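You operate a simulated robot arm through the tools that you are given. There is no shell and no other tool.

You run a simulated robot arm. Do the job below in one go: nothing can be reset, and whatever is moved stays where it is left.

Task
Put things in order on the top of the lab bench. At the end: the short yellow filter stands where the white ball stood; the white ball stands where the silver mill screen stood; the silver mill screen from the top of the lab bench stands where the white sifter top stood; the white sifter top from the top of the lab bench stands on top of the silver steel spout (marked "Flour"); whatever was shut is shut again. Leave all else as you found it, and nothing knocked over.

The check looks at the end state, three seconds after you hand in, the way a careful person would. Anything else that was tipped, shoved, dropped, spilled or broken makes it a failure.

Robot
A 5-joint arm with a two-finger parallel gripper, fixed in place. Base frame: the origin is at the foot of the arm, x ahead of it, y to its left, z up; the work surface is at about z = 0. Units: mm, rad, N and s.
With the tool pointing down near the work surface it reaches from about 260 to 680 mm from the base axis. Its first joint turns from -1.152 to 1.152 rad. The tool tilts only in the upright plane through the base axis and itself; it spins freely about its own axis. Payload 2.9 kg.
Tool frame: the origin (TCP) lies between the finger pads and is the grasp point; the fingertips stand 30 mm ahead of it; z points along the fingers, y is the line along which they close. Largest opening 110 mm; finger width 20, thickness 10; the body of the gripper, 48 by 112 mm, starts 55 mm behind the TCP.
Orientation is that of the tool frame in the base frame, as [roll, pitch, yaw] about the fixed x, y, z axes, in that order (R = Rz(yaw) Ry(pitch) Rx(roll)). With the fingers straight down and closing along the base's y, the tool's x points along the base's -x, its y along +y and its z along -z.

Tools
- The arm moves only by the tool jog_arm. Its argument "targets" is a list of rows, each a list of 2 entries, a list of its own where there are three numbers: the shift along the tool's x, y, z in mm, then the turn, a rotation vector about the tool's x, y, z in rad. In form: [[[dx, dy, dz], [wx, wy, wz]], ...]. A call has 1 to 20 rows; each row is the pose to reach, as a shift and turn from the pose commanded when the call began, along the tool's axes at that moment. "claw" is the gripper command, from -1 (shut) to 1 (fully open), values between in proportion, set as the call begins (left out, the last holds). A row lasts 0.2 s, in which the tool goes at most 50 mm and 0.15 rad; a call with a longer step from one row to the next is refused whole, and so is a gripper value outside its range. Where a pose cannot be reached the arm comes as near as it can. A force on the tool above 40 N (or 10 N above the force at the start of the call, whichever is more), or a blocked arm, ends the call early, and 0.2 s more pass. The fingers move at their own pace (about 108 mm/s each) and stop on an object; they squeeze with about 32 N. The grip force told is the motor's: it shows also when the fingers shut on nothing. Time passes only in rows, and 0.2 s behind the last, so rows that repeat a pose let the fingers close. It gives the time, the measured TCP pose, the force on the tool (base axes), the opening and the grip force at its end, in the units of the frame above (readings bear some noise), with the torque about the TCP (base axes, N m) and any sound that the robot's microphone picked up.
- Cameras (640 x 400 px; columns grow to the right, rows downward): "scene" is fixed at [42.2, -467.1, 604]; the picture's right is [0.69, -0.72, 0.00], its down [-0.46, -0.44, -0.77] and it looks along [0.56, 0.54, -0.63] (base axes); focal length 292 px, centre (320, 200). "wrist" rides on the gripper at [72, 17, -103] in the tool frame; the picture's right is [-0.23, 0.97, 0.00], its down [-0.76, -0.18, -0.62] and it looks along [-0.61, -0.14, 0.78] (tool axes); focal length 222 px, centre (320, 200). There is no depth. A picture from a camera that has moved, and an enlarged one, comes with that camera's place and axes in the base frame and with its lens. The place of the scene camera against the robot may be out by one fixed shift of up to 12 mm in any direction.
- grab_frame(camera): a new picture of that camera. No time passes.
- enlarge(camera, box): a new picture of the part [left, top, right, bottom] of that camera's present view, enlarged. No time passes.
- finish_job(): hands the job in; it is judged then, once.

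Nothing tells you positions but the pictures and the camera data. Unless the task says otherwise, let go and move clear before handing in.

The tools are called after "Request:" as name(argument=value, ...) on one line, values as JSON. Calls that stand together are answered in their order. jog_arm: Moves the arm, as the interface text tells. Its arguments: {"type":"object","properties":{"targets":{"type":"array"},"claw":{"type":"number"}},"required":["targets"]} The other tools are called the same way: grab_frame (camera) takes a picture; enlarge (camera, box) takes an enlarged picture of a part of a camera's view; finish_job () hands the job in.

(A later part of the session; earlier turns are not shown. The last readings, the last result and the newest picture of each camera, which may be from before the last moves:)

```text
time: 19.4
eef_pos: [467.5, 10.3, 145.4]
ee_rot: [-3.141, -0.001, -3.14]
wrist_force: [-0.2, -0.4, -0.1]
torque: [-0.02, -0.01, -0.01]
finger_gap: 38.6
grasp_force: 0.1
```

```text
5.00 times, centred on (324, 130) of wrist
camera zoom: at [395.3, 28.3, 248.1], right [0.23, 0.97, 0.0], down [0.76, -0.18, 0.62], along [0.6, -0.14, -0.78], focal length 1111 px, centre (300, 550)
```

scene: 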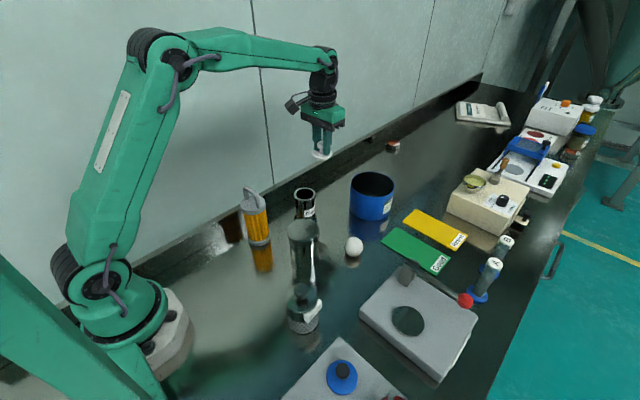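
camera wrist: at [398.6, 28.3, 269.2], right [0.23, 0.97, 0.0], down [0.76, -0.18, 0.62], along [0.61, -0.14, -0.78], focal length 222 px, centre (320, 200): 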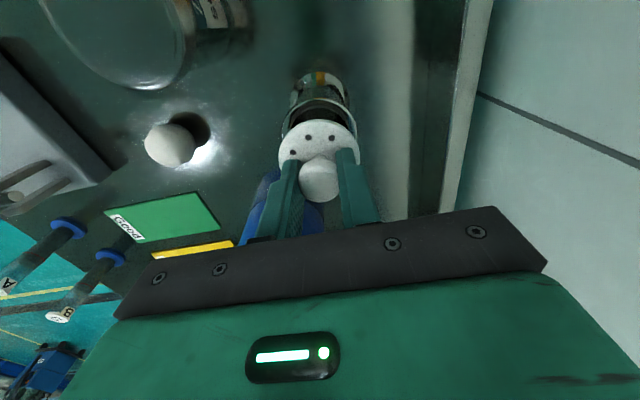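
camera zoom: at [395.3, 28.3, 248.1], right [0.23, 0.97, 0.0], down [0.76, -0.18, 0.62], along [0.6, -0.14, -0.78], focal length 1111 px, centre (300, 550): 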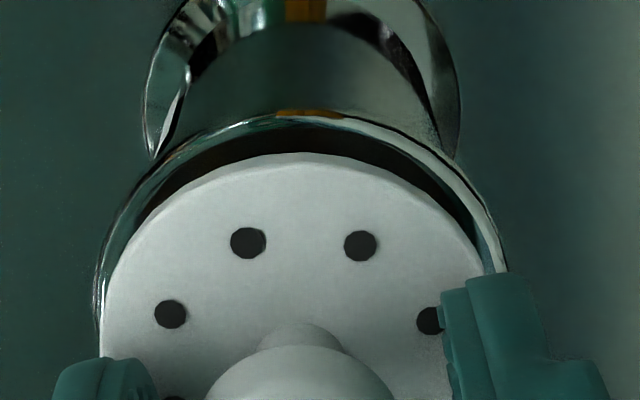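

The disc rests stably and level on its own, about 1.5 mm off centre in x. I'm gripping the knob again, lifting 2 mm, moving +1.4 mm in x and setting it back down.

Request:
jog_arm(targets=[[[0, 0, 0], [0, 0, 0]], [[0, 0, 0], [0, 0, 0]], [[0, 0, 0], [0, 0, 0]]], claw=-1)

Request:
jog_arm(targets=[[[0, 0, -2], [0, 0, 0]], [[0, 0, -2], [0, 0, 0]], [[-1.4, 0, -2], [0, 0, 0]], [[-1.4, 0, -2], [0, 0, 0]], [[-1.4, 0, -1], [0, 0, 0]], [[-1.4, 0, 0], [0, 0, 0]], [[-1.4, 0, 0.7], [0, 0, 0]], [[-1.4, 0, 0.7], [0, 0, 0]]])

Request:
enlarge(camera="scene", box=[289, 183, 321, 203])

Request:
enlarge(camera="wrist", box=[260, 90, 388, 170])

```text
time: 20.2
eef_pos: [468.6, 9.8, 145.6]
ee_rot: [-3.141, 0.0, -3.141]
wrist_force: [-0.6, 0.0, 0.0]
torque: [0.0, 0.0, -0.01]
finger_gap: 22.4
grasp_force: 32.0
```

```text
time: 22.0
eef_pos: [469.7, 11.7, 146.2]
ee_rot: [3.141, 0.002, -3.14]
wrist_force: [0.0, 0.4, 5.1]
torque: [-0.04, 0.01, -0.03]
finger_gap: 22.7
grasp_force: 31.9
```

```text
16.00 times, centred on (305, 193) of scene
camera zoom: at [42.2, -467.1, 604.0], right [0.69, -0.72, 0.0], down [-0.46, -0.44, -0.77], along [0.56, 0.54, -0.63], focal length 4675 px, centre (560, 312)
```

zoom: 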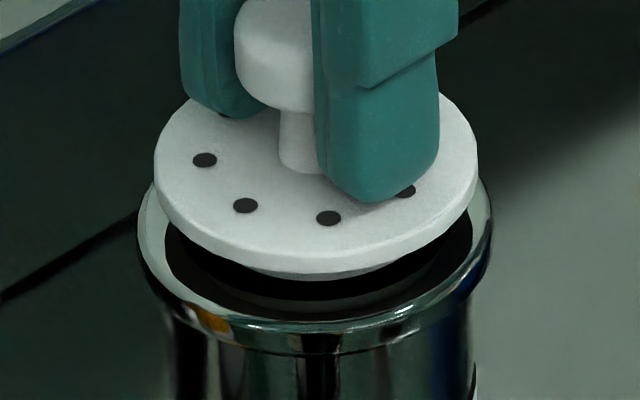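

```text
5.00 times, centred on (324, 130) of wrist
camera zoom: at [397.3, 28.7, 247.9], right [0.23, 0.97, 0.0], down [0.76, -0.18, 0.62], along [0.61, -0.14, -0.78], focal length 1111 px, centre (300, 550)
```

zoom: 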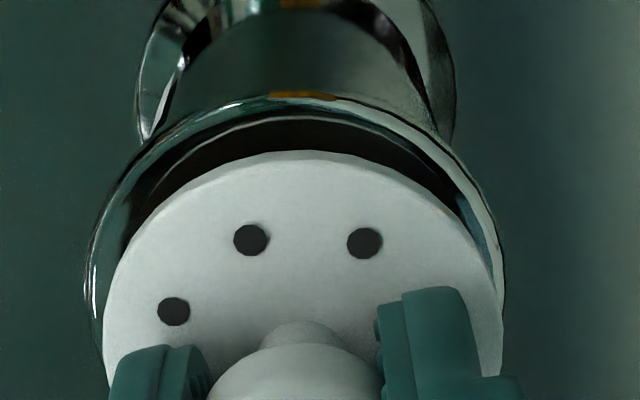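

I'm releasing the knob and lifting clear, then moving the camera directly above the spout. From there I can judge how well centred it is without parallax.

Request:
jog_arm(targets=[[[0, 0, 0], [0, 0, 0]], [[0, 0, 0], [0, 0, 0]], [[0, 0, -3], [0, 0, 0]], [[0, 0, -20], [0, 0, 0]], [[0, 0, -50], [0, 0, 0]], [[0, 0, -90], [0, 0, 0]], [[0, 0, -130], [0, 0, 0]], [[-35, -8, -160], [0, 0, 0]], [[-60, -16, -190], [0, 0, 0]], [[-60, -16, -190], [0, 0, 0]]], claw=-0.3)

Request:
grab_frame(camera="wrist")

Request:
enlarge(camera="wrist", box=[272, 0, 368, 60])

Request:
enlarge(camera="scene", box=[273, 165, 337, 205])

```text
time: 24.2
eef_pos: [528.4, -5.0, 334.3]
ee_rot: [-3.141, 0.0, -3.141]
wrist_force: [0.1, 0.1, -0.8]
torque: [0.01, 0.02, -0.01]
finger_gap: 38.3
grasp_force: 0.0
```

```text
taken
camera wrist: at [457.2, 12.6, 437.7], right [0.23, 0.97, 0.0], down [0.76, -0.18, 0.62], along [0.61, -0.14, -0.78], focal length 222 px, centre (320, 200)
```

wrist: 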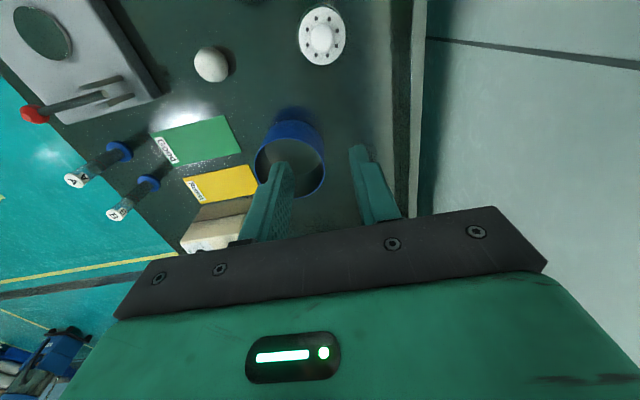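

```text
6.67 times, centred on (320, 30) of wrist
camera zoom: at [457.2, 12.6, 437.7], right [0.23, 0.97, 0.0], down [0.76, -0.18, 0.62], along [0.61, -0.14, -0.78], focal length 1481 px, centre (320, 1333)
```

zoom: 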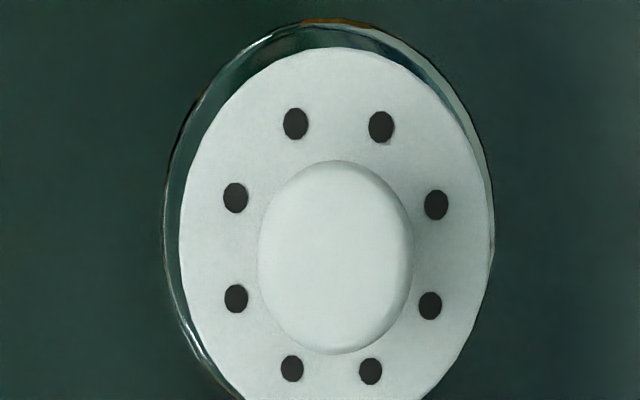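

```text
10.00 times, centred on (305, 185) of scene
camera zoom: at [42.2, -467.1, 604.0], right [0.69, -0.72, 0.0], down [-0.46, -0.44, -0.77], along [0.56, 0.54, -0.63], focal length 2922 px, centre (470, 350)
```

zoom: 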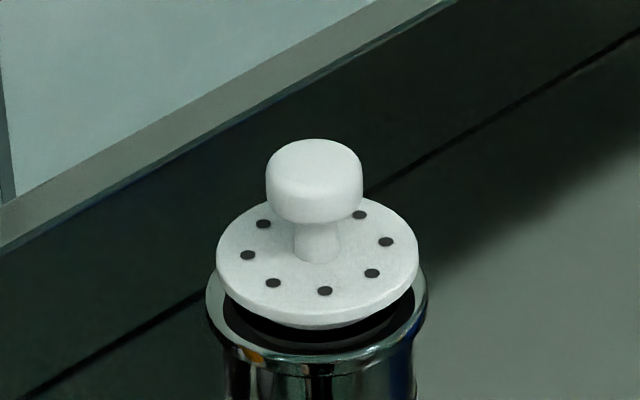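

Seen from above, the disc rests on the spout about 1.3 mm too far in +x and 0.7 mm too far in +y. I'm going back to re-centre it, so the step underneath can drop into the mouth if it fits.

Request:
jog_arm(targets=[[[25, 8, 30], [0, 0, 0]], [[60, 16, 60], [0, 0, 0]], [[60, 16, 100], [0, 0, 0]], [[60, 16, 140], [0, 0, 0]], [[60, 16, 170], [0, 0, 0]], [[60, 16, 187], [0, 0, 0]], [[60, 16, 190], [0, 0, 0]], [[60, 16, 190], [0, 0, 0]]])

Request:
jog_arm(targets=[[[0, 0, 0], [0, 0, 0]], [[0, 0, 0], [0, 0, 0]], [[0, 0, 0], [0, 0, 0]]], claw=-1)

Request:
jog_arm(targets=[[[0, 0, -2.5], [0, 0, 0]], [[0, 0, -2.5], [0, 0, 0]], [[1.3, -0.7, -2.5], [0, 0, 0]], [[1.3, -0.7, -2.5], [0, 0, 0]], [[1.3, -0.7, -1], [0, 0, 0]], [[1.3, -0.7, 0], [0, 0, 0]], [[1.3, -0.7, 1], [0, 0, 0]], [[1.3, -0.7, 1], [0, 0, 0]]])

Request:
enlarge(camera="scene", box=[289, 183, 321, 203])

```text
time: 26.0
eef_pos: [470.3, 11.3, 144.2]
ee_rot: [-3.141, 0.001, 3.14]
wrist_force: [0.7, 0.3, -0.5]
torque: [-0.02, 0.0, 0.02]
finger_gap: 38.4
grasp_force: 0.1
```

```text
time: 26.8
eef_pos: [470.1, 11.7, 145.4]
ee_rot: [3.141, 0.0, 3.141]
wrist_force: [-0.4, -0.1, -0.1]
torque: [0.02, 0.02, 0.02]
finger_gap: 22.6
grasp_force: 31.6
```

```text
time: 28.6
eef_pos: [468.9, 9.6, 145.4]
ee_rot: [-3.141, 0.002, -3.14]
wrist_force: [-1.2, -0.2, 8.8]
torque: [0.02, 0.06, 0.0]
finger_gap: 22.4
grasp_force: 31.5
```

```text
16.00 times, centred on (305, 193) of scene
camera zoom: at [42.2, -467.1, 604.0], right [0.69, -0.72, 0.0], down [-0.46, -0.44, -0.77], along [0.56, 0.54, -0.63], focal length 4675 px, centre (560, 312)
```

zoom: 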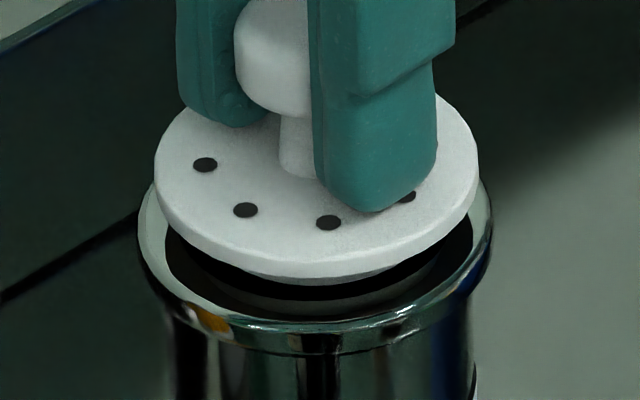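

The disc is centred and bears flat on the spout. I'm releasing it, lifting clear, and travelling over to the mill screen to look at it from above.

Request:
jog_arm(targets=[[[0, 0, -0.7], [0, 0, 0]], [[0, 0, -0.7], [0, 0, 0]]])

Request:
jog_arm(targets=[[[0, 0, 0], [0, 0, 0]], [[0, 0, 0], [0, 0, 0]], [[0, 0, -3], [0, 0, 0]], [[0, 0, -20], [0, 0, 0]], [[0, 0, -50], [0, 0, 0]], [[0, 0, -90], [0, 0, 0]], [[0, 0, -135], [0, 0, 0]], [[0, 0, -180], [0, 0, 0]]], claw=-0.3)

Request:
enlarge(camera="scene", box=[273, 165, 337, 205])

Request:
jog_arm(targets=[[[26, -27, 10], [0, 0, 0]], [[52, -54, 20], [0, 0, 0]], [[79, -81, 30], [0, 0, 0]], [[106, -109, 40], [0, 0, 0]], [[133, -137, 50], [0, 0, 0]], [[160, -165, 60], [0, 0, 0]], [[187, -193, 70], [0, 0, 0]], [[210, -218, 75], [0, 0, 0]], [[210, -218, 75], [0, 0, 0]]], claw=1)

Request:
grab_frame(camera="wrist")

Request:
grab_frame(camera="scene")

```text
time: 29.2
eef_pos: [469.2, 10.1, 143.7]
ee_rot: [3.142, 0.003, -3.141]
wrist_force: [2.9, -0.3, 5.6]
torque: [0.04, -0.12, -0.02]
finger_gap: 22.5
grasp_force: 31.8
```

```text
time: 31.0
eef_pos: [467.9, 9.4, 326.2]
ee_rot: [3.141, 0.0, 3.14]
wrist_force: [0.4, 0.2, 0.2]
torque: [-0.05, -0.01, -0.02]
finger_gap: 38.6
grasp_force: 0.1
```

```text
10.00 times, centred on (305, 185) of scene
camera zoom: at [42.2, -467.1, 604.0], right [0.69, -0.72, 0.0], down [-0.46, -0.44, -0.77], along [0.56, 0.54, -0.63], focal length 2922 px, centre (470, 350)
```

zoom: 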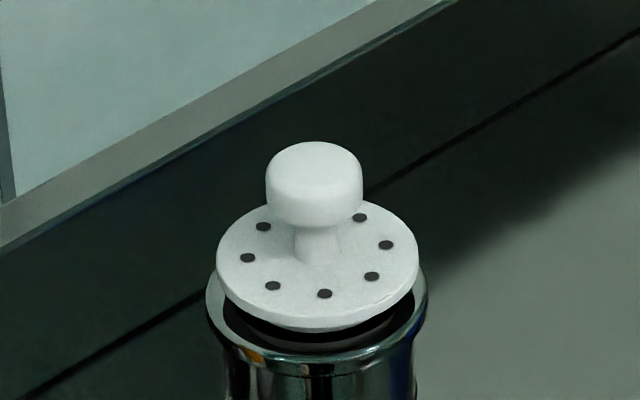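

```text
time: 33.0
eef_pos: [258.4, -209.2, 247.9]
ee_rot: [3.141, 0.0, -3.141]
wrist_force: [0.3, -0.1, -0.5]
torque: [0.01, -0.04, 0.0]
finger_gap: 110.0
grasp_force: 0.1
```

```text
taken
camera wrist: at [185.6, -190.6, 351.3], right [0.23, 0.97, 0.0], down [0.76, -0.18, 0.62], along [0.61, -0.14, -0.78], focal length 222 px, centre (320, 200)
```

wrist: 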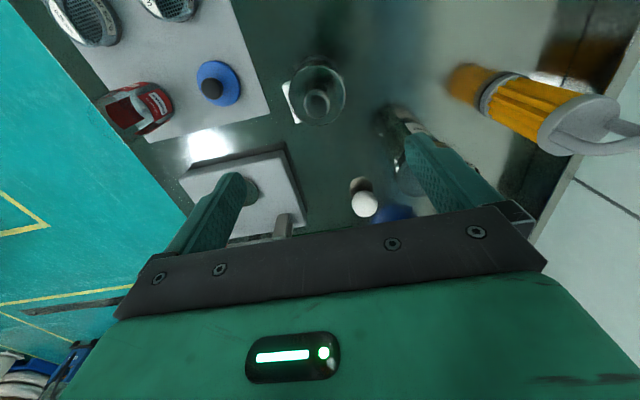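

```text
taken
```

scene: 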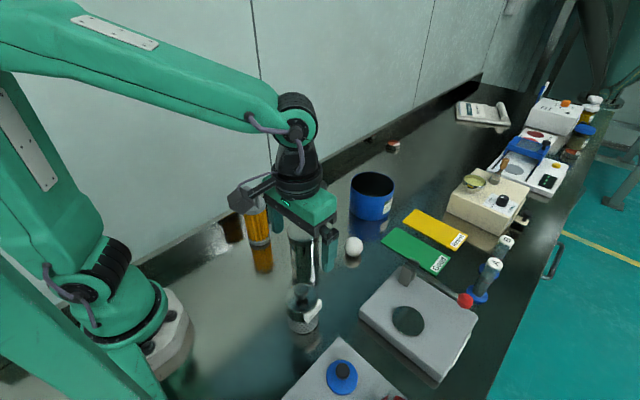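

The sifter top sits well on the spout. I also notice perforated parts on the grey board at the far left, so I'm zooming in to be sure which item is the mill screen on the bench.

Request:
enlarge(camera="wrist", box=[30, 0, 190, 100])

Request:
enlarge(camera="wrist", box=[256, 40, 384, 120])

Request:
enlarge(camera="scene", box=[270, 270, 350, 340])

```text
4.00 times, centred on (110, 50) of wrist
camera zoom: at [185.6, -190.6, 351.3], right [0.23, 0.97, 0.0], down [0.76, -0.18, 0.62], along [0.61, -0.14, -0.78], focal length 888 px, centre (1160, 800)
```

zoom: 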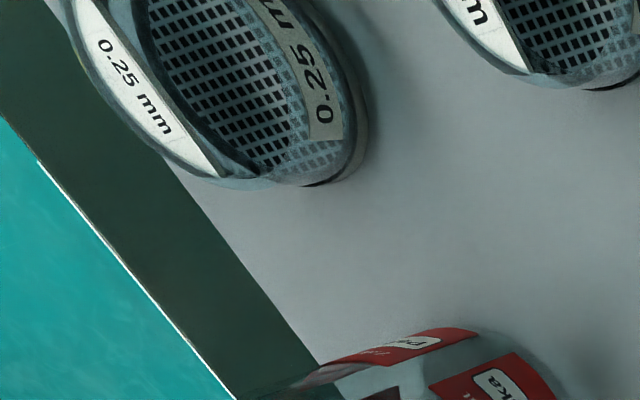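

```text
5.00 times, centred on (320, 80) of wrist
camera zoom: at [185.6, -190.6, 351.3], right [0.23, 0.97, 0.0], down [0.76, -0.18, 0.62], along [0.61, -0.14, -0.78], focal length 1111 px, centre (320, 800)
```

zoom: 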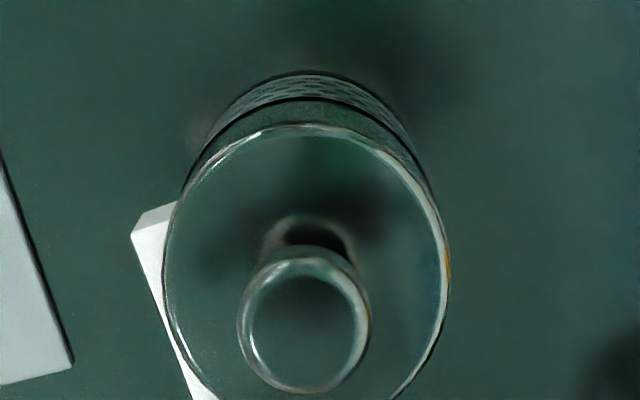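

```text
5.71 times, centred on (310, 305) of scene
camera zoom: at [42.2, -467.1, 604.0], right [0.69, -0.72, 0.0], down [-0.46, -0.44, -0.77], along [0.56, 0.54, -0.63], focal length 1670 px, centre (377, -400)
```

zoom: 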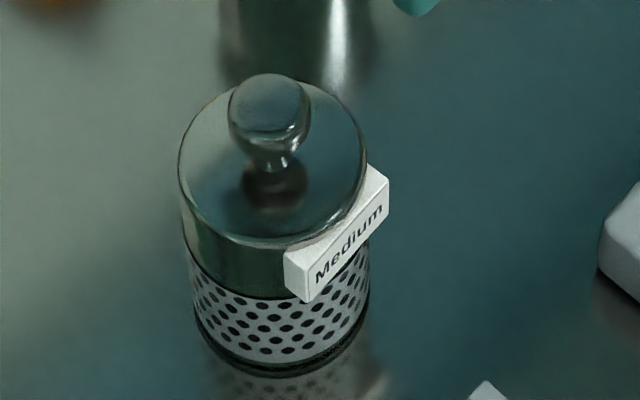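

The mill screen marked "Medium" stands on the bench at about (248, -209). It is about 62 mm wide, with its shoulder near z 88 and its knob top near z 122, and its tag faces -y. I'm turning the tool 90° so the fingers close along x and stay clear of the tag.

Request:
jog_arm(targets=[[[1, 0, 0], [0, 0, 0.143]], [[2, 0, 0], [0, 0, 0.286]], [[3, 0, 0], [0, 0, 0.429]], [[4, 0, 0], [0, 0, 0.572]], [[5, -0.5, 0], [0, 0, 0.715]], [[6, -1, 0], [0, 0, 0.858]], [[7, -1.5, 0], [0, 0, 1.001]], [[8, -1.9, 0], [0, 0, 1.144]], [[9, -1.9, 0], [0, 0, 1.287]], [[9.6, -1.9, 0], [0, 0, 1.43]], [[9.6, -1.9, 0], [0, 0, 1.5708]], [[9.6, -1.9, 0], [0, 0, 1.5708]]], claw=1)

Request:
grab_frame(camera="wrist")

Request:
enlarge(camera="wrist", box=[240, 50, 400, 150])

Request:
enlarge(camera="scene", box=[230, 180, 390, 340])

```text
time: 35.6
eef_pos: [249.2, -209.3, 249.2]
ee_rot: [3.141, 0.0, 1.569]
wrist_force: [0.1, 0.2, 0.3]
torque: [0.02, 0.01, -0.01]
finger_gap: 109.8
grasp_force: 0.0
```

```text
taken
camera wrist: at [265.4, -136.5, 352.7], right [0.97, -0.23, 0.0], down [-0.18, -0.76, 0.62], along [-0.14, -0.61, -0.78], focal length 222 px, centre (320, 200)
```

wrist: 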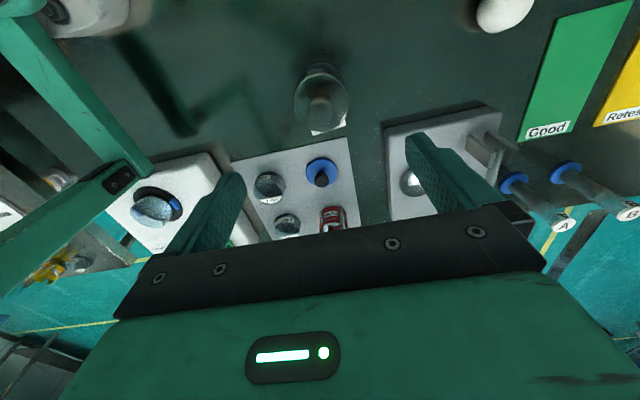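

```text
4.00 times, centred on (320, 100) of wrist
camera zoom: at [265.4, -136.5, 352.7], right [0.97, -0.23, 0.0], down [-0.18, -0.76, 0.62], along [-0.14, -0.61, -0.78], focal length 888 px, centre (320, 600)
```

zoom: 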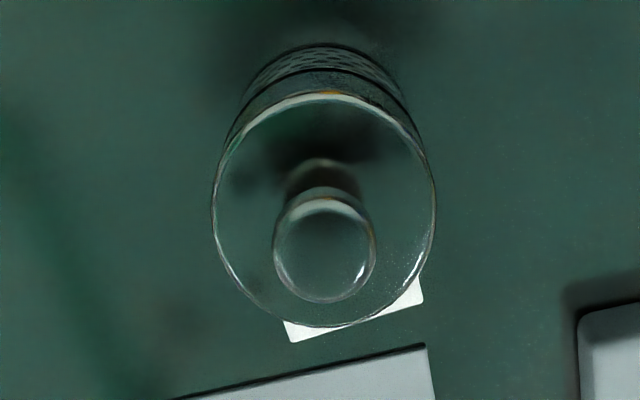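

```text
2.50 times, centred on (310, 260) of scene
camera zoom: at [42.2, -467.1, 604.0], right [0.69, -0.72, 0.0], down [-0.46, -0.44, -0.77], along [0.56, 0.54, -0.63], focal length 730 px, centre (345, 50)
```

zoom: 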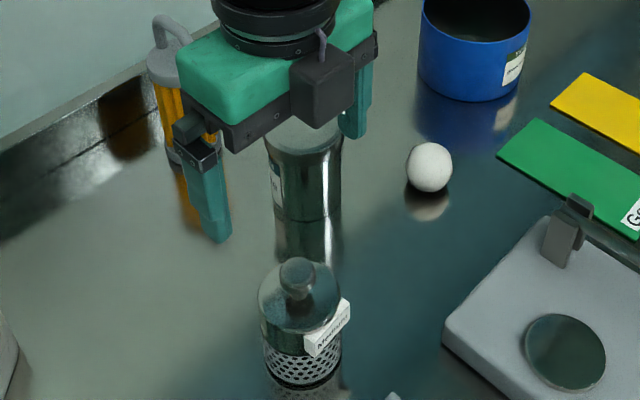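

The tool is centred over the mill screen with the fingers aligned along x. I'm going down to grip the upper body below the shoulder, with the knob clearing the palm.

Request:
jog_arm(targets=[[[0, 0.8, 30], [0, 0, 0]], [[0, 0.8, 60], [0, 0, 0]], [[0, 0.8, 90], [0, 0, 0]], [[0, 0.8, 120], [0, 0, 0]], [[0, 0.8, 145], [0, 0, 0]], [[0, 0.8, 165], [0, 0, 0]], [[0, 0.8, 175], [0, 0, 0]], [[0, 0.8, 175], [0, 0, 0]]])

Request:
enlarge(camera="scene", box=[250, 250, 378, 350])

Request:
grab_frame(camera="wrist")

```text
time: 37.4
eef_pos: [251.2, -210.4, 74.7]
ee_rot: [-3.141, 0.001, 1.571]
wrist_force: [-0.7, -0.9, 0.4]
torque: [0.05, 0.02, -0.05]
finger_gap: 110.1
grasp_force: 0.1
```

```text
4.00 times, centred on (314, 300) of scene
camera zoom: at [42.2, -467.1, 604.0], right [0.69, -0.72, 0.0], down [-0.46, -0.44, -0.77], along [0.56, 0.54, -0.63], focal length 1169 px, centre (344, -200)
```

zoom: 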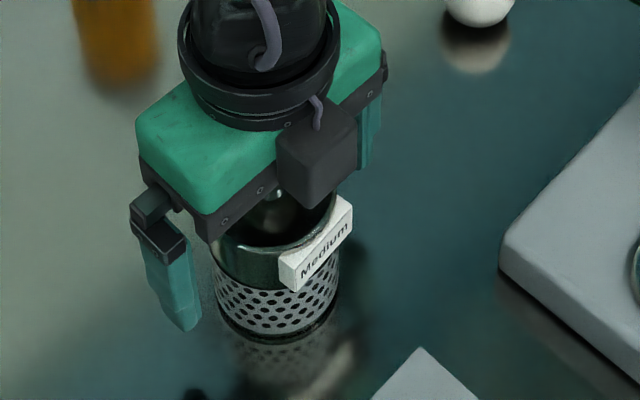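

```text
taken
camera wrist: at [266.2, -136.4, 177.1], right [0.97, -0.23, 0.0], down [-0.18, -0.76, 0.62], along [-0.14, -0.61, -0.78], focal length 222 px, centre (320, 200)
```

wrist: 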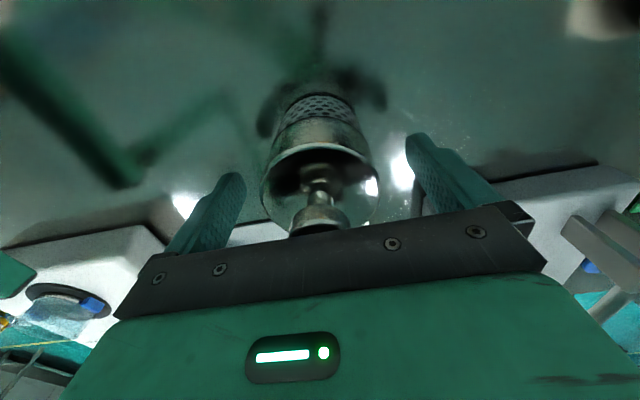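

The body sits between the fingers with no contact. I'm closing the gripper.

Request:
jog_arm(targets=[[[0, 0, 0], [0, 0, 0]], [[0, 0, 0], [0, 0, 0]], [[0, 0, 0], [0, 0, 0]], [[0, 0, 0], [0, 0, 0]]], claw=-1)

Request:
enlarge(camera="scene", box=[250, 250, 378, 350])

Request:
grab_frame(camera="wrist")

```text
time: 38.4
eef_pos: [249.8, -209.5, 73.2]
ee_rot: [-3.14, 0.001, 1.57]
wrist_force: [-0.2, -0.4, 0.8]
torque: [-0.02, -0.01, -0.02]
finger_gap: 65.5
grasp_force: 32.3
```

```text
4.00 times, centred on (314, 300) of scene
camera zoom: at [42.2, -467.1, 604.0], right [0.69, -0.72, 0.0], down [-0.46, -0.44, -0.77], along [0.56, 0.54, -0.63], focal length 1169 px, centre (344, -200)
```

zoom: 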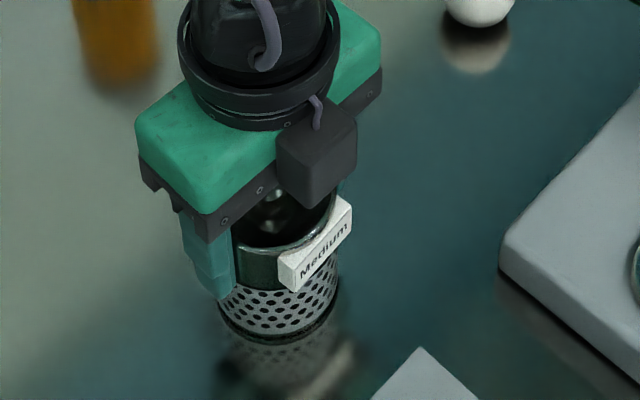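

```text
taken
camera wrist: at [266.1, -136.4, 177.3], right [0.97, -0.23, 0.0], down [-0.18, -0.76, 0.62], along [-0.14, -0.61, -0.78], focal length 222 px, centre (320, 200)
```

wrist: 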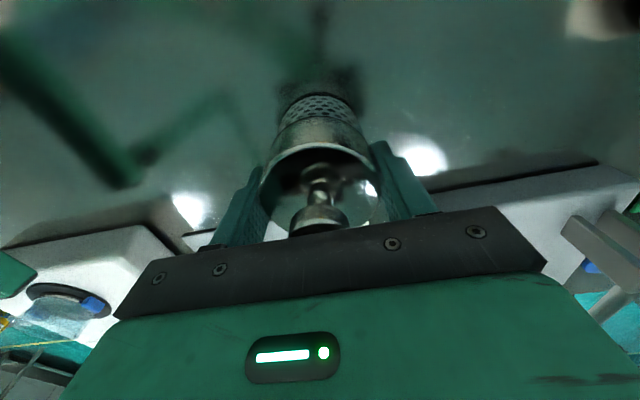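

I have the body at 65.5 mm. I'm lifting straight up, then checking that the whole screen came along.

Request:
jog_arm(targets=[[[0, 0, -8], [0, 0, 0]], [[0, 0, -20], [0, 0, 0]], [[0, 0, -45], [0, 0, 0]], [[0, 0, -75], [0, 0, 0]], [[0, 0, -105], [0, 0, 0]], [[0, 0, -135], [0, 0, 0]], [[0, 0, -160], [0, 0, 0]], [[0, 0, -175], [0, 0, 0]], [[0, 0, -175], [0, 0, 0]]])

Request:
enlarge(camera="scene", box=[230, 180, 390, 340])

```text
time: 40.4
eef_pos: [250.2, -210.1, 249.1]
ee_rot: [3.14, 0.0, 1.57]
wrist_force: [-0.2, 0.1, -2.9]
torque: [0.0, -0.01, 0.03]
finger_gap: 65.3
grasp_force: 31.9
```

```text
2.50 times, centred on (310, 260) of scene
camera zoom: at [42.2, -467.1, 604.0], right [0.69, -0.72, 0.0], down [-0.46, -0.44, -0.77], along [0.56, 0.54, -0.63], focal length 730 px, centre (345, 50)
```

zoom: 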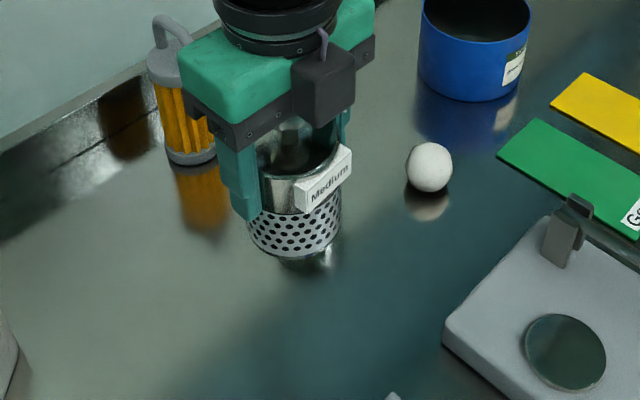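

The whole screen came up level. I'm carrying it over to the green plate at a safe height.

Request:
jog_arm(targets=[[[-6, 30, 0], [0, 0, 0]], [[-12, 65, 0], [0, 0, 0]], [[-19, 102, 0], [0, 0, 0]], [[-26, 139, 0], [0, 0, 0]], [[-33, 176, 0], [0, 0, 0]], [[-40, 213, 0], [0, 0, 0]], [[-47, 250, 0], [0, 0, 0]], [[-54, 287, 0], [0, 0, 0]], [[-59, 310, 0], [0, 0, 0]], [[-60.8, 319.4, 0], [0, 0, 0]], [[-60.8, 319.4, 0], [0, 0, 0]]])

Request:
grab_frame(camera="wrist")

Request:
grab_frame(camera="scene")

```text
time: 42.8
eef_pos: [568.7, -269.8, 250.3]
ee_rot: [-3.14, 0.001, 1.572]
wrist_force: [-0.4, -0.5, -3.2]
torque: [-0.01, 0.01, 0.01]
finger_gap: 65.0
grasp_force: 32.0
```

```text
taken
camera wrist: at [585.1, -197.2, 352.3], right [0.97, -0.23, 0.0], down [-0.18, -0.76, 0.62], along [-0.14, -0.61, -0.78], focal length 222 px, centre (320, 200)
```

wrist: 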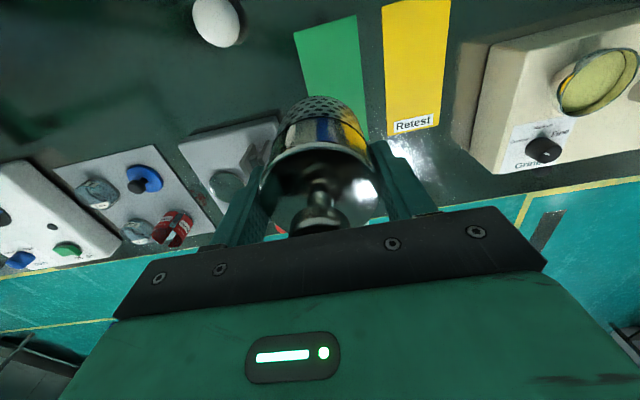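

```text
taken
```

scene: 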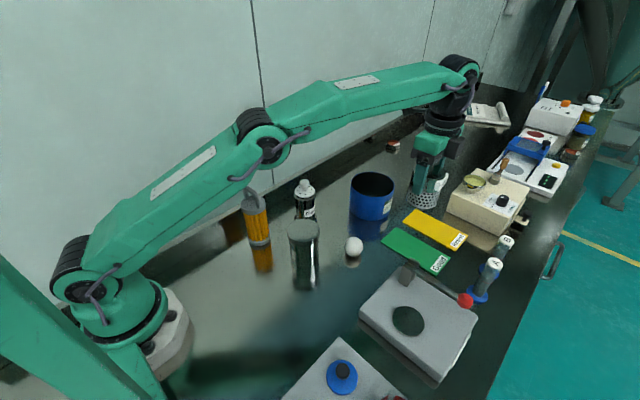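

The screen is above the plate with its axis over where the sifter top stood. I'm lowering it to just above the plate.

Request:
jog_arm(targets=[[[0, 0.4, 30], [0, 0, 0]], [[0, 0.4, 60], [0, 0, 0]], [[0, 0.4, 90], [0, 0, 0]], [[0, 0.4, 120], [0, 0, 0]], [[0, 0.4, 145], [0, 0, 0]], [[0, 0.4, 160], [0, 0, 0]], [[0, 0.4, 165], [0, 0, 0]], [[0, 0.4, 165], [0, 0, 0]]])

Request:
enlarge(camera="scene", box=[350, 190, 478, 290])

Request:
grab_frame(camera="wrist")

```text
time: 44.6
eef_pos: [569.2, -271.0, 85.4]
ee_rot: [3.14, -0.001, 1.571]
wrist_force: [-0.4, 1.0, -3.2]
torque: [0.01, 0.03, 0.05]
finger_gap: 65.1
grasp_force: 32.4
```

```text
4.00 times, centred on (414, 240) of scene
camera zoom: at [42.2, -467.1, 604.0], right [0.69, -0.72, 0.0], down [-0.46, -0.44, -0.77], along [0.56, 0.54, -0.63], focal length 1169 px, centre (-56, 40)
```

zoom: 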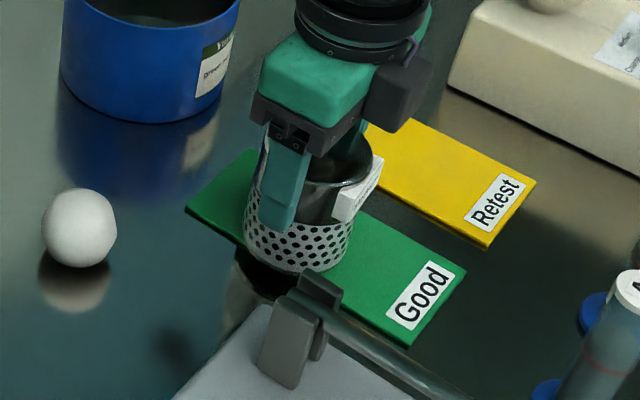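

```text
taken
camera wrist: at [585.4, -197.1, 187.5], right [0.97, -0.23, 0.0], down [-0.18, -0.76, 0.62], along [-0.14, -0.61, -0.78], focal length 222 px, centre (320, 200)
```

wrist: 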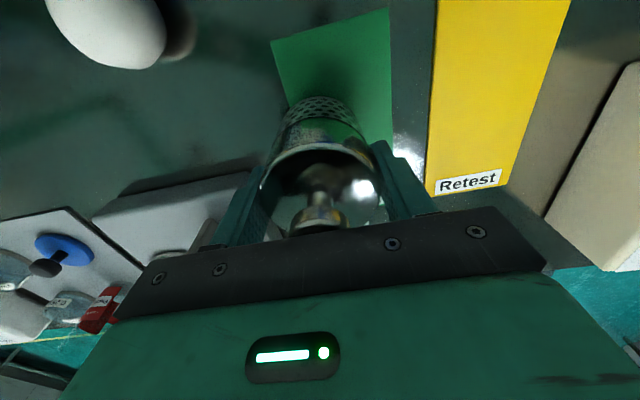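

I'm checking closely that the screen's foot is over the recorded sifter position.

Request:
enlarge(camera="scene", box=[380, 220, 444, 260])

```text
10.00 times, centred on (412, 240) of scene
camera zoom: at [42.2, -467.1, 604.0], right [0.69, -0.72, 0.0], down [-0.46, -0.44, -0.77], along [0.56, 0.54, -0.63], focal length 2922 px, centre (-600, -200)
```

zoom: 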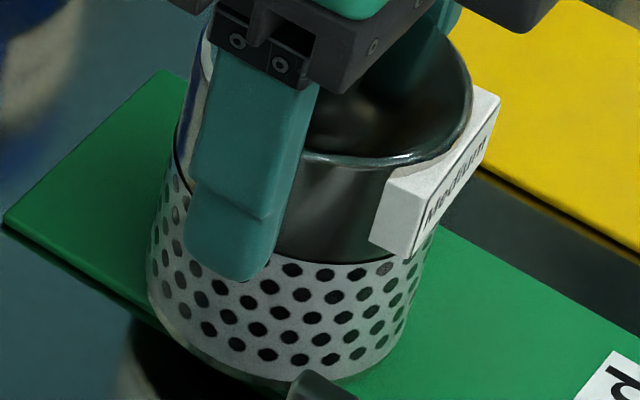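

The foot is within about 2 mm of the target. I'm nudging +1.5 mm in y and lowering gently until it touches the plate.

Request:
jog_arm(targets=[[[1.5, 0.4, 0], [0, 0, 0]], [[1.5, 0.4, 2], [0, 0, 0]], [[1.5, 0.4, 4], [0, 0, 0]], [[1.5, 0.4, 5], [0, 0, 0]], [[1.5, 0.4, 5], [0, 0, 0]]])

Request:
jog_arm(targets=[[[0, 0, 1], [0, 0, 0]], [[0, 0, 1.5], [0, 0, 0]], [[0, 0, 1.5], [0, 0, 0]]])

Request:
enlarge(camera="scene", box=[380, 220, 444, 260])

```text
time: 45.8
eef_pos: [569.4, -269.1, 80.0]
ee_rot: [-3.141, -0.001, 1.572]
wrist_force: [0.5, 0.0, -3.7]
torque: [0.01, -0.02, 0.02]
finger_gap: 65.4
grasp_force: 31.7
```

```text
time: 46.6
eef_pos: [570.1, -269.7, 78.6]
ee_rot: [-3.141, 0.0, 1.571]
wrist_force: [-0.7, -0.1, -2.2]
torque: [-0.05, 0.02, -0.02]
finger_gap: 65.2
grasp_force: 32.3
```

```text
10.00 times, centred on (412, 240) of scene
camera zoom: at [42.2, -467.1, 604.0], right [0.69, -0.72, 0.0], down [-0.46, -0.44, -0.77], along [0.56, 0.54, -0.63], focal length 2922 px, centre (-600, -200)
```

zoom: 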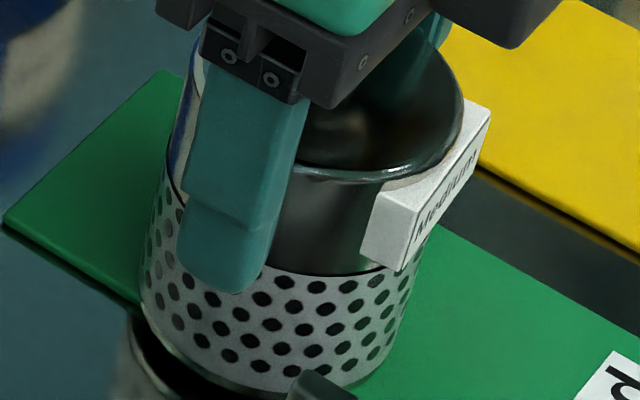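

I'm lowering another 2 mm in small steps, watching for contact.

Request:
jog_arm(targets=[[[0, 0, 0.7], [0, 0, 0]], [[0, 0, 1.4], [0, 0, 0]], [[0, 0, 1.4], [0, 0, 0]]])

```text
time: 47.4
eef_pos: [569.3, -268.6, 78.4]
ee_rot: [3.14, 0.001, 1.57]
wrist_force: [-3.3, 4.5, 12.9]
torque: [0.36, 0.56, -0.04]
finger_gap: 65.1
grasp_force: 32.0
```

It's in contact with the plate. I'm easing off the pressure slightly, then opening the fingers.

Request:
jog_arm(targets=[[[0, 0, -0.8], [0, 0, 0]], [[0, 0, -0.8], [0, 0, 0]]])

Request:
jog_arm(targets=[[[0, 0, 0], [0, 0, 0]], [[0, 0, 0], [0, 0, 0]], [[0, 0, 0], [0, 0, 0]]], claw=-0.05)

Request:
jog_arm(targets=[[[0, 0, 0], [0, 0, 0]], [[0, 0, 0], [0, 0, 0]], [[0, 0, 0], [0, 0, 0]]], claw=1)

Request:
enlarge(camera="scene", box=[380, 220, 444, 260])

Request:
grab_frame(camera="wrist")

```text
time: 48.0
eef_pos: [570.6, -269.7, 77.3]
ee_rot: [3.139, 0.0, 1.571]
wrist_force: [-4.2, 3.5, 12.9]
torque: [0.22, 0.15, 0.01]
finger_gap: 65.0
grasp_force: 31.6
```

```text
time: 48.8
eef_pos: [569.7, -269.7, 77.8]
ee_rot: [3.14, 0.0, 1.571]
wrist_force: [-2.4, 3.0, 14.7]
torque: [0.11, 0.1, -0.03]
finger_gap: 65.4
grasp_force: 32.3
```

```text
time: 49.6
eef_pos: [569.1, -269.6, 76.5]
ee_rot: [3.141, 0.0, 1.571]
wrist_force: [1.0, -0.2, -1.0]
torque: [0.03, 0.03, -0.02]
finger_gap: 110.2
grasp_force: 0.0
```

```text
10.00 times, centred on (412, 240) of scene
camera zoom: at [42.2, -467.1, 604.0], right [0.69, -0.72, 0.0], down [-0.46, -0.44, -0.77], along [0.56, 0.54, -0.63], focal length 2922 px, centre (-600, -200)
```

zoom: 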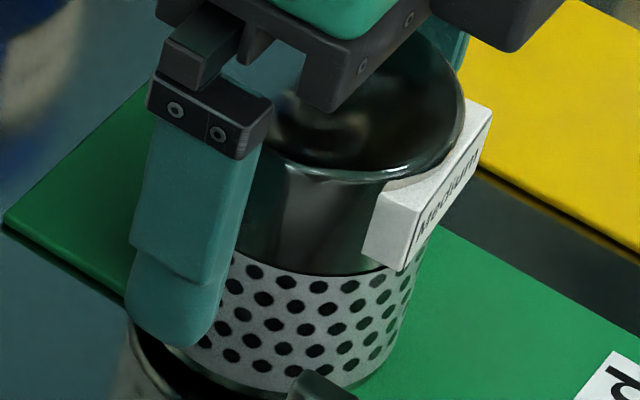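

```text
taken
camera wrist: at [586.3, -195.8, 180.1], right [0.97, -0.23, 0.0], down [-0.18, -0.76, 0.62], along [-0.14, -0.61, -0.78], focal length 222 px, centre (320, 200)
```

wrist: 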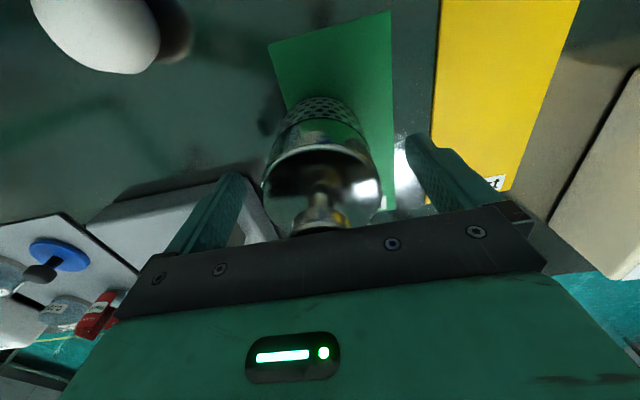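

The screen stands freely on the plate. I'm lifting straight up and then going over to the white ball.

Request:
jog_arm(targets=[[[0, 0, -10], [0, 0, 0]], [[0, 0, -30], [0, 0, 0]], [[0, 0, -60], [0, 0, 0]], [[0, 0, -100], [0, 0, 0]], [[0, 0, -140], [0, 0, 0]], [[33, -33, -140], [0, 0, 0]], [[66, -66, -135], [0, 0, 0]], [[98, -99, -130], [0, 0, 0]], [[98, -99, -130], [0, 0, 0]]], claw=1)

Request:
grab_frame(camera="wrist")

Request:
enlarge(camera="wrist", box=[256, 50, 384, 130])

Request:
enlarge(camera="scene", box=[334, 190, 494, 290])

```text
time: 51.6
eef_pos: [469.0, -171.5, 208.1]
ee_rot: [3.141, -0.001, 1.57]
wrist_force: [-0.3, -0.5, 0.3]
torque: [0.01, -0.01, -0.04]
finger_gap: 110.2
grasp_force: 0.2
```

```text
taken
camera wrist: at [486.4, -97.3, 311.3], right [0.97, -0.23, 0.0], down [-0.18, -0.76, 0.62], along [-0.14, -0.61, -0.78], focal length 222 px, centre (320, 200)
```

wrist: 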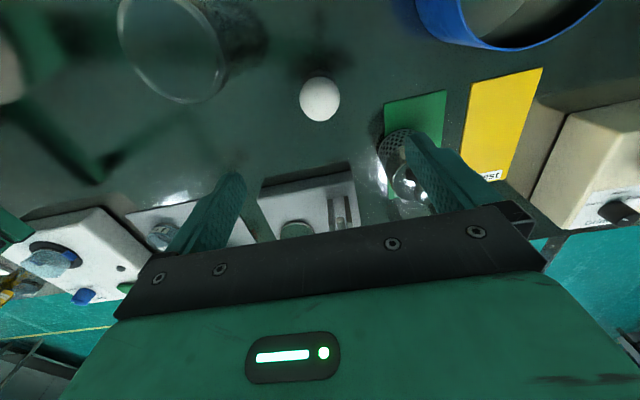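

```text
5.00 times, centred on (320, 90) of wrist
camera zoom: at [486.4, -97.3, 311.3], right [0.97, -0.23, 0.0], down [-0.18, -0.76, 0.62], along [-0.14, -0.61, -0.78], focal length 1111 px, centre (320, 750)
```

zoom: 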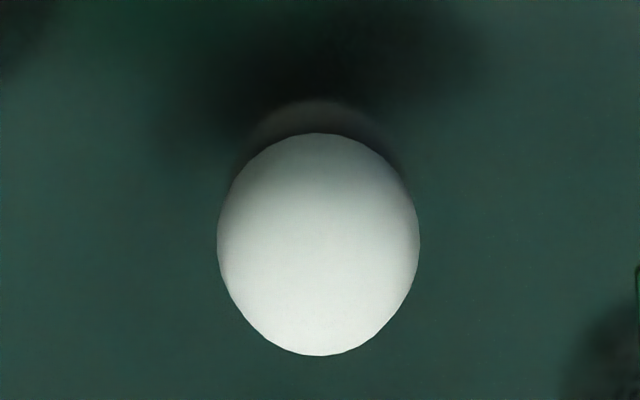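

```text
4.00 times, centred on (414, 240) of scene
camera zoom: at [42.2, -467.1, 604.0], right [0.69, -0.72, 0.0], down [-0.46, -0.44, -0.77], along [0.56, 0.54, -0.63], focal length 1169 px, centre (-56, 40)
```

zoom: 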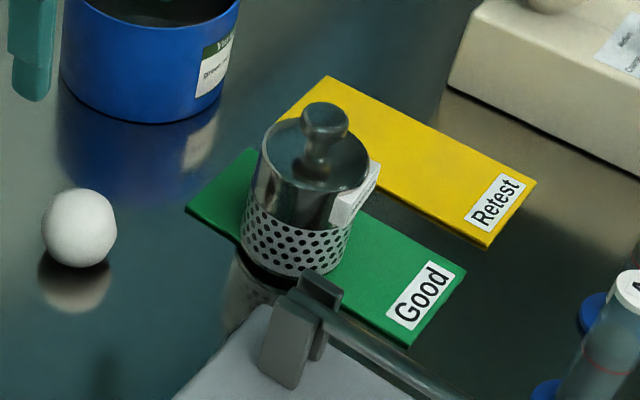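

The mill screen stands well on the plate. The ball has a radius of about 24.6 mm and sits at about (469.4, -167.8). I'm going down around it.

Request:
jog_arm(targets=[[[1.5, 0, 30], [0, 0, 0]], [[1.5, 0, 60], [0, 0, 0]], [[1.5, 0, 90], [0, 0, 0]], [[1.5, 0, 120], [0, 0, 0]], [[1.5, 0, 145], [0, 0, 0]], [[1.5, 0, 162], [0, 0, 0]], [[1.5, 0, 172], [0, 0, 0]], [[1.5, 0, 172], [0, 0, 0]]], claw=0.6)

Request:
grab_frame(camera="wrist")

Request:
enlarge(camera="scene", box=[314, 220, 394, 270])

```text
time: 53.4
eef_pos: [471.5, -170.2, 35.8]
ee_rot: [-3.141, 0.0, 1.571]
wrist_force: [-0.5, 0.0, 0.2]
torque: [0.01, 0.02, 0.0]
finger_gap: 87.6
grasp_force: 0.1
```

```text
taken
camera wrist: at [487.6, -96.3, 138.1], right [0.97, -0.23, 0.0], down [-0.18, -0.76, 0.62], along [-0.14, -0.61, -0.78], focal length 222 px, centre (320, 200)
```

wrist: 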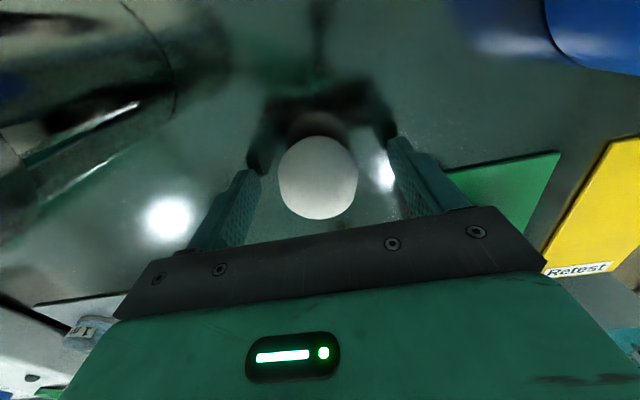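

```text
8.00 times, centred on (354, 245) of scene
camera zoom: at [42.2, -467.1, 604.0], right [0.69, -0.72, 0.0], down [-0.46, -0.44, -0.77], along [0.56, 0.54, -0.63], focal length 2338 px, centre (48, -160)
```

zoom: 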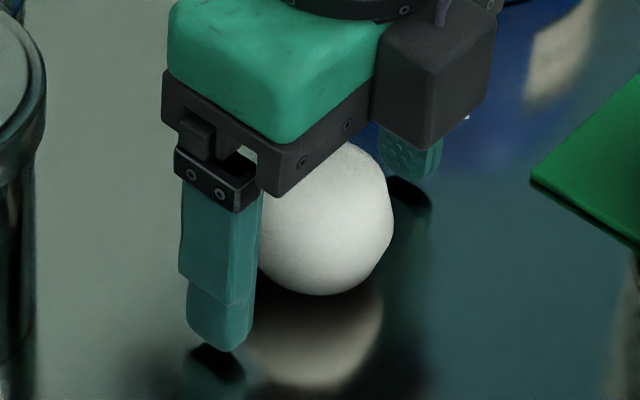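

The fingers are around the ball near the bench. I'm closing on it.

Request:
jog_arm(targets=[[[0.3, -1, 0], [0, 0, 0]], [[0.3, -1, 0], [0, 0, 0]], [[0.3, -1, 0], [0, 0, 0]], [[0.3, -1, 0], [0, 0, 0]]], claw=-1)

Request:
jog_arm(targets=[[[0, 0, -8], [0, 0, 0]], [[0, 0, -25], [0, 0, 0]], [[0, 0, -55], [0, 0, 0]], [[0, 0, -90], [0, 0, 0]], [[0, 0, -130], [0, 0, 0]], [[0, 0, -160], [0, 0, 0]], [[0, 0, -175], [0, 0, 0]], [[0, 0, -175], [0, 0, 0]]])

Request:
grab_frame(camera="wrist")

Request:
grab_frame(camera="scene")

```text
time: 54.4
eef_pos: [470.6, -169.9, 35.3]
ee_rot: [3.141, -0.001, 1.571]
wrist_force: [0.8, 0.1, -0.7]
torque: [-0.02, -0.01, 0.01]
finger_gap: 48.2
grasp_force: 32.5
```

```text
time: 56.2
eef_pos: [468.9, -169.6, 210.4]
ee_rot: [3.141, 0.0, 1.571]
wrist_force: [-0.3, 0.1, -0.8]
torque: [-0.02, 0.01, -0.01]
finger_gap: 48.3
grasp_force: 32.6
```

```text
taken
camera wrist: at [485.9, -95.6, 313.6], right [0.97, -0.23, 0.0], down [-0.18, -0.76, 0.62], along [-0.14, -0.61, -0.78], focal length 222 px, centre (320, 200)
```

wrist: 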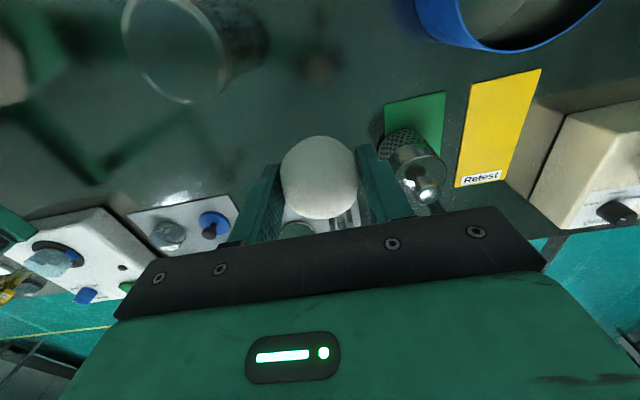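

```text
taken
```

scene: 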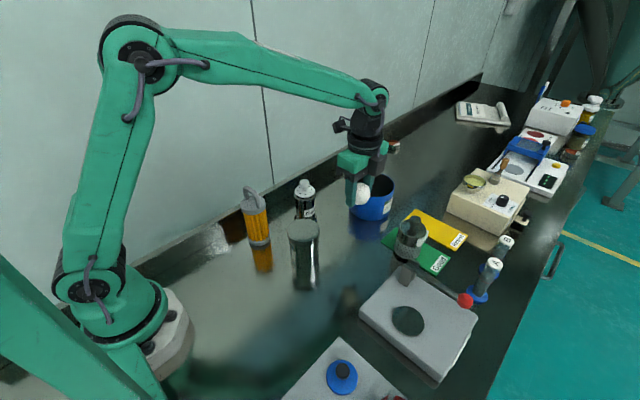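

The ball is held with a 48 mm opening. I'm carrying it to where the mill screen stood, about (249.3, -208.9).

Request:
jog_arm(targets=[[[-5, -27, 0], [0, 0, 0]], [[-11, -60, 0], [0, 0, 0]], [[-17, -93, 0], [0, 0, 0]], [[-23, -126, 0], [0, 0, 0]], [[-29, -159, 0], [0, 0, 0]], [[-35, -192, 0], [0, 0, 0]], [[-40, -213, 0], [0, 0, 0]], [[-41.3, -219.6, 0], [0, 0, 0]], [[-41.3, -219.6, 0], [0, 0, 0]]])

Request:
jog_arm(targets=[[[0, 0, 30], [0, 0, 0]], [[0, 0, 60], [0, 0, 0]], [[0, 0, 90], [0, 0, 0]], [[0, 0, 120], [0, 0, 0]], [[0, 0, 145], [0, 0, 0]], [[0, 0, 160], [0, 0, 0]], [[0, 0, 168], [0, 0, 0]], [[0, 0, 168], [0, 0, 0]]])

Request:
grab_frame(camera="wrist")

Request:
enlarge(camera="scene", box=[262, 290, 342, 340])

```text
time: 58.2
eef_pos: [251.3, -211.0, 210.5]
ee_rot: [3.14, -0.003, 1.57]
wrist_force: [0.0, -0.4, -0.2]
torque: [-0.01, -0.02, 0.01]
finger_gap: 48.0
grasp_force: 32.3
```

```text
time: 60.0
eef_pos: [250.9, -212.1, 42.8]
ee_rot: [-3.141, 0.0, 1.57]
wrist_force: [0.2, 0.4, -0.6]
torque: [-0.03, -0.01, 0.0]
finger_gap: 48.3
grasp_force: 32.3
```

```text
taken
camera wrist: at [266.9, -137.9, 145.5], right [0.97, -0.23, 0.0], down [-0.18, -0.76, 0.62], along [-0.14, -0.61, -0.78], focal length 222 px, centre (320, 200)
```

wrist: 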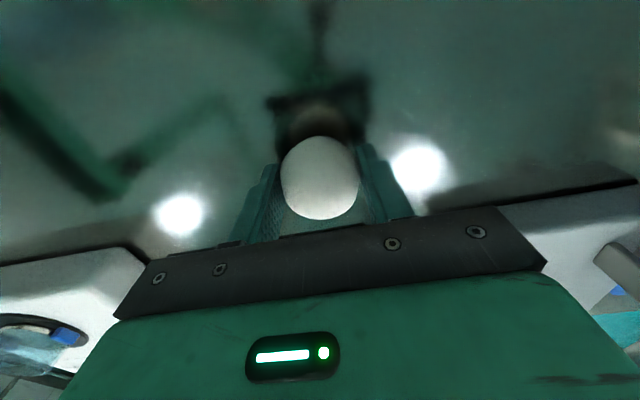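

```text
8.00 times, centred on (302, 315) of scene
camera zoom: at [42.2, -467.1, 604.0], right [0.69, -0.72, 0.0], down [-0.46, -0.44, -0.77], along [0.56, 0.54, -0.63], focal length 2338 px, centre (464, -720)
```

zoom: 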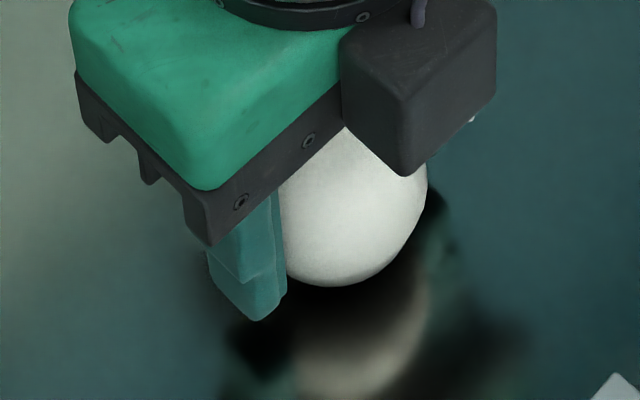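

The ball is about 7 mm above the bench over its target. I'm lowering it the rest of the way in small steps.

Request:
jog_arm(targets=[[[0.9, -0.5, 2], [0, 0, 0]], [[0.9, -0.5, 4], [0, 0, 0]], [[0.9, -0.5, 6], [0, 0, 0]], [[0.9, -0.5, 6.7], [0, 0, 0]], [[0.9, -0.5, 6.7], [0, 0, 0]]])

Request:
jog_arm(targets=[[[0, 0, 0.5], [0, 0, 0]], [[0, 0, 0.8], [0, 0, 0]], [[0, 0, 0.8], [0, 0, 0]]])

```text
time: 61.2
eef_pos: [251.2, -209.3, 34.7]
ee_rot: [-3.14, -0.002, 1.57]
wrist_force: [0.2, 0.7, -1.6]
torque: [-0.02, 0.04, -0.03]
finger_gap: 48.4
grasp_force: 31.9
```

```text
time: 62.0
eef_pos: [249.8, -209.7, 35.0]
ee_rot: [-3.142, 0.001, 1.571]
wrist_force: [-1.7, 0.8, 2.6]
torque: [0.03, 0.0, -0.02]
finger_gap: 48.4
grasp_force: 31.9
```

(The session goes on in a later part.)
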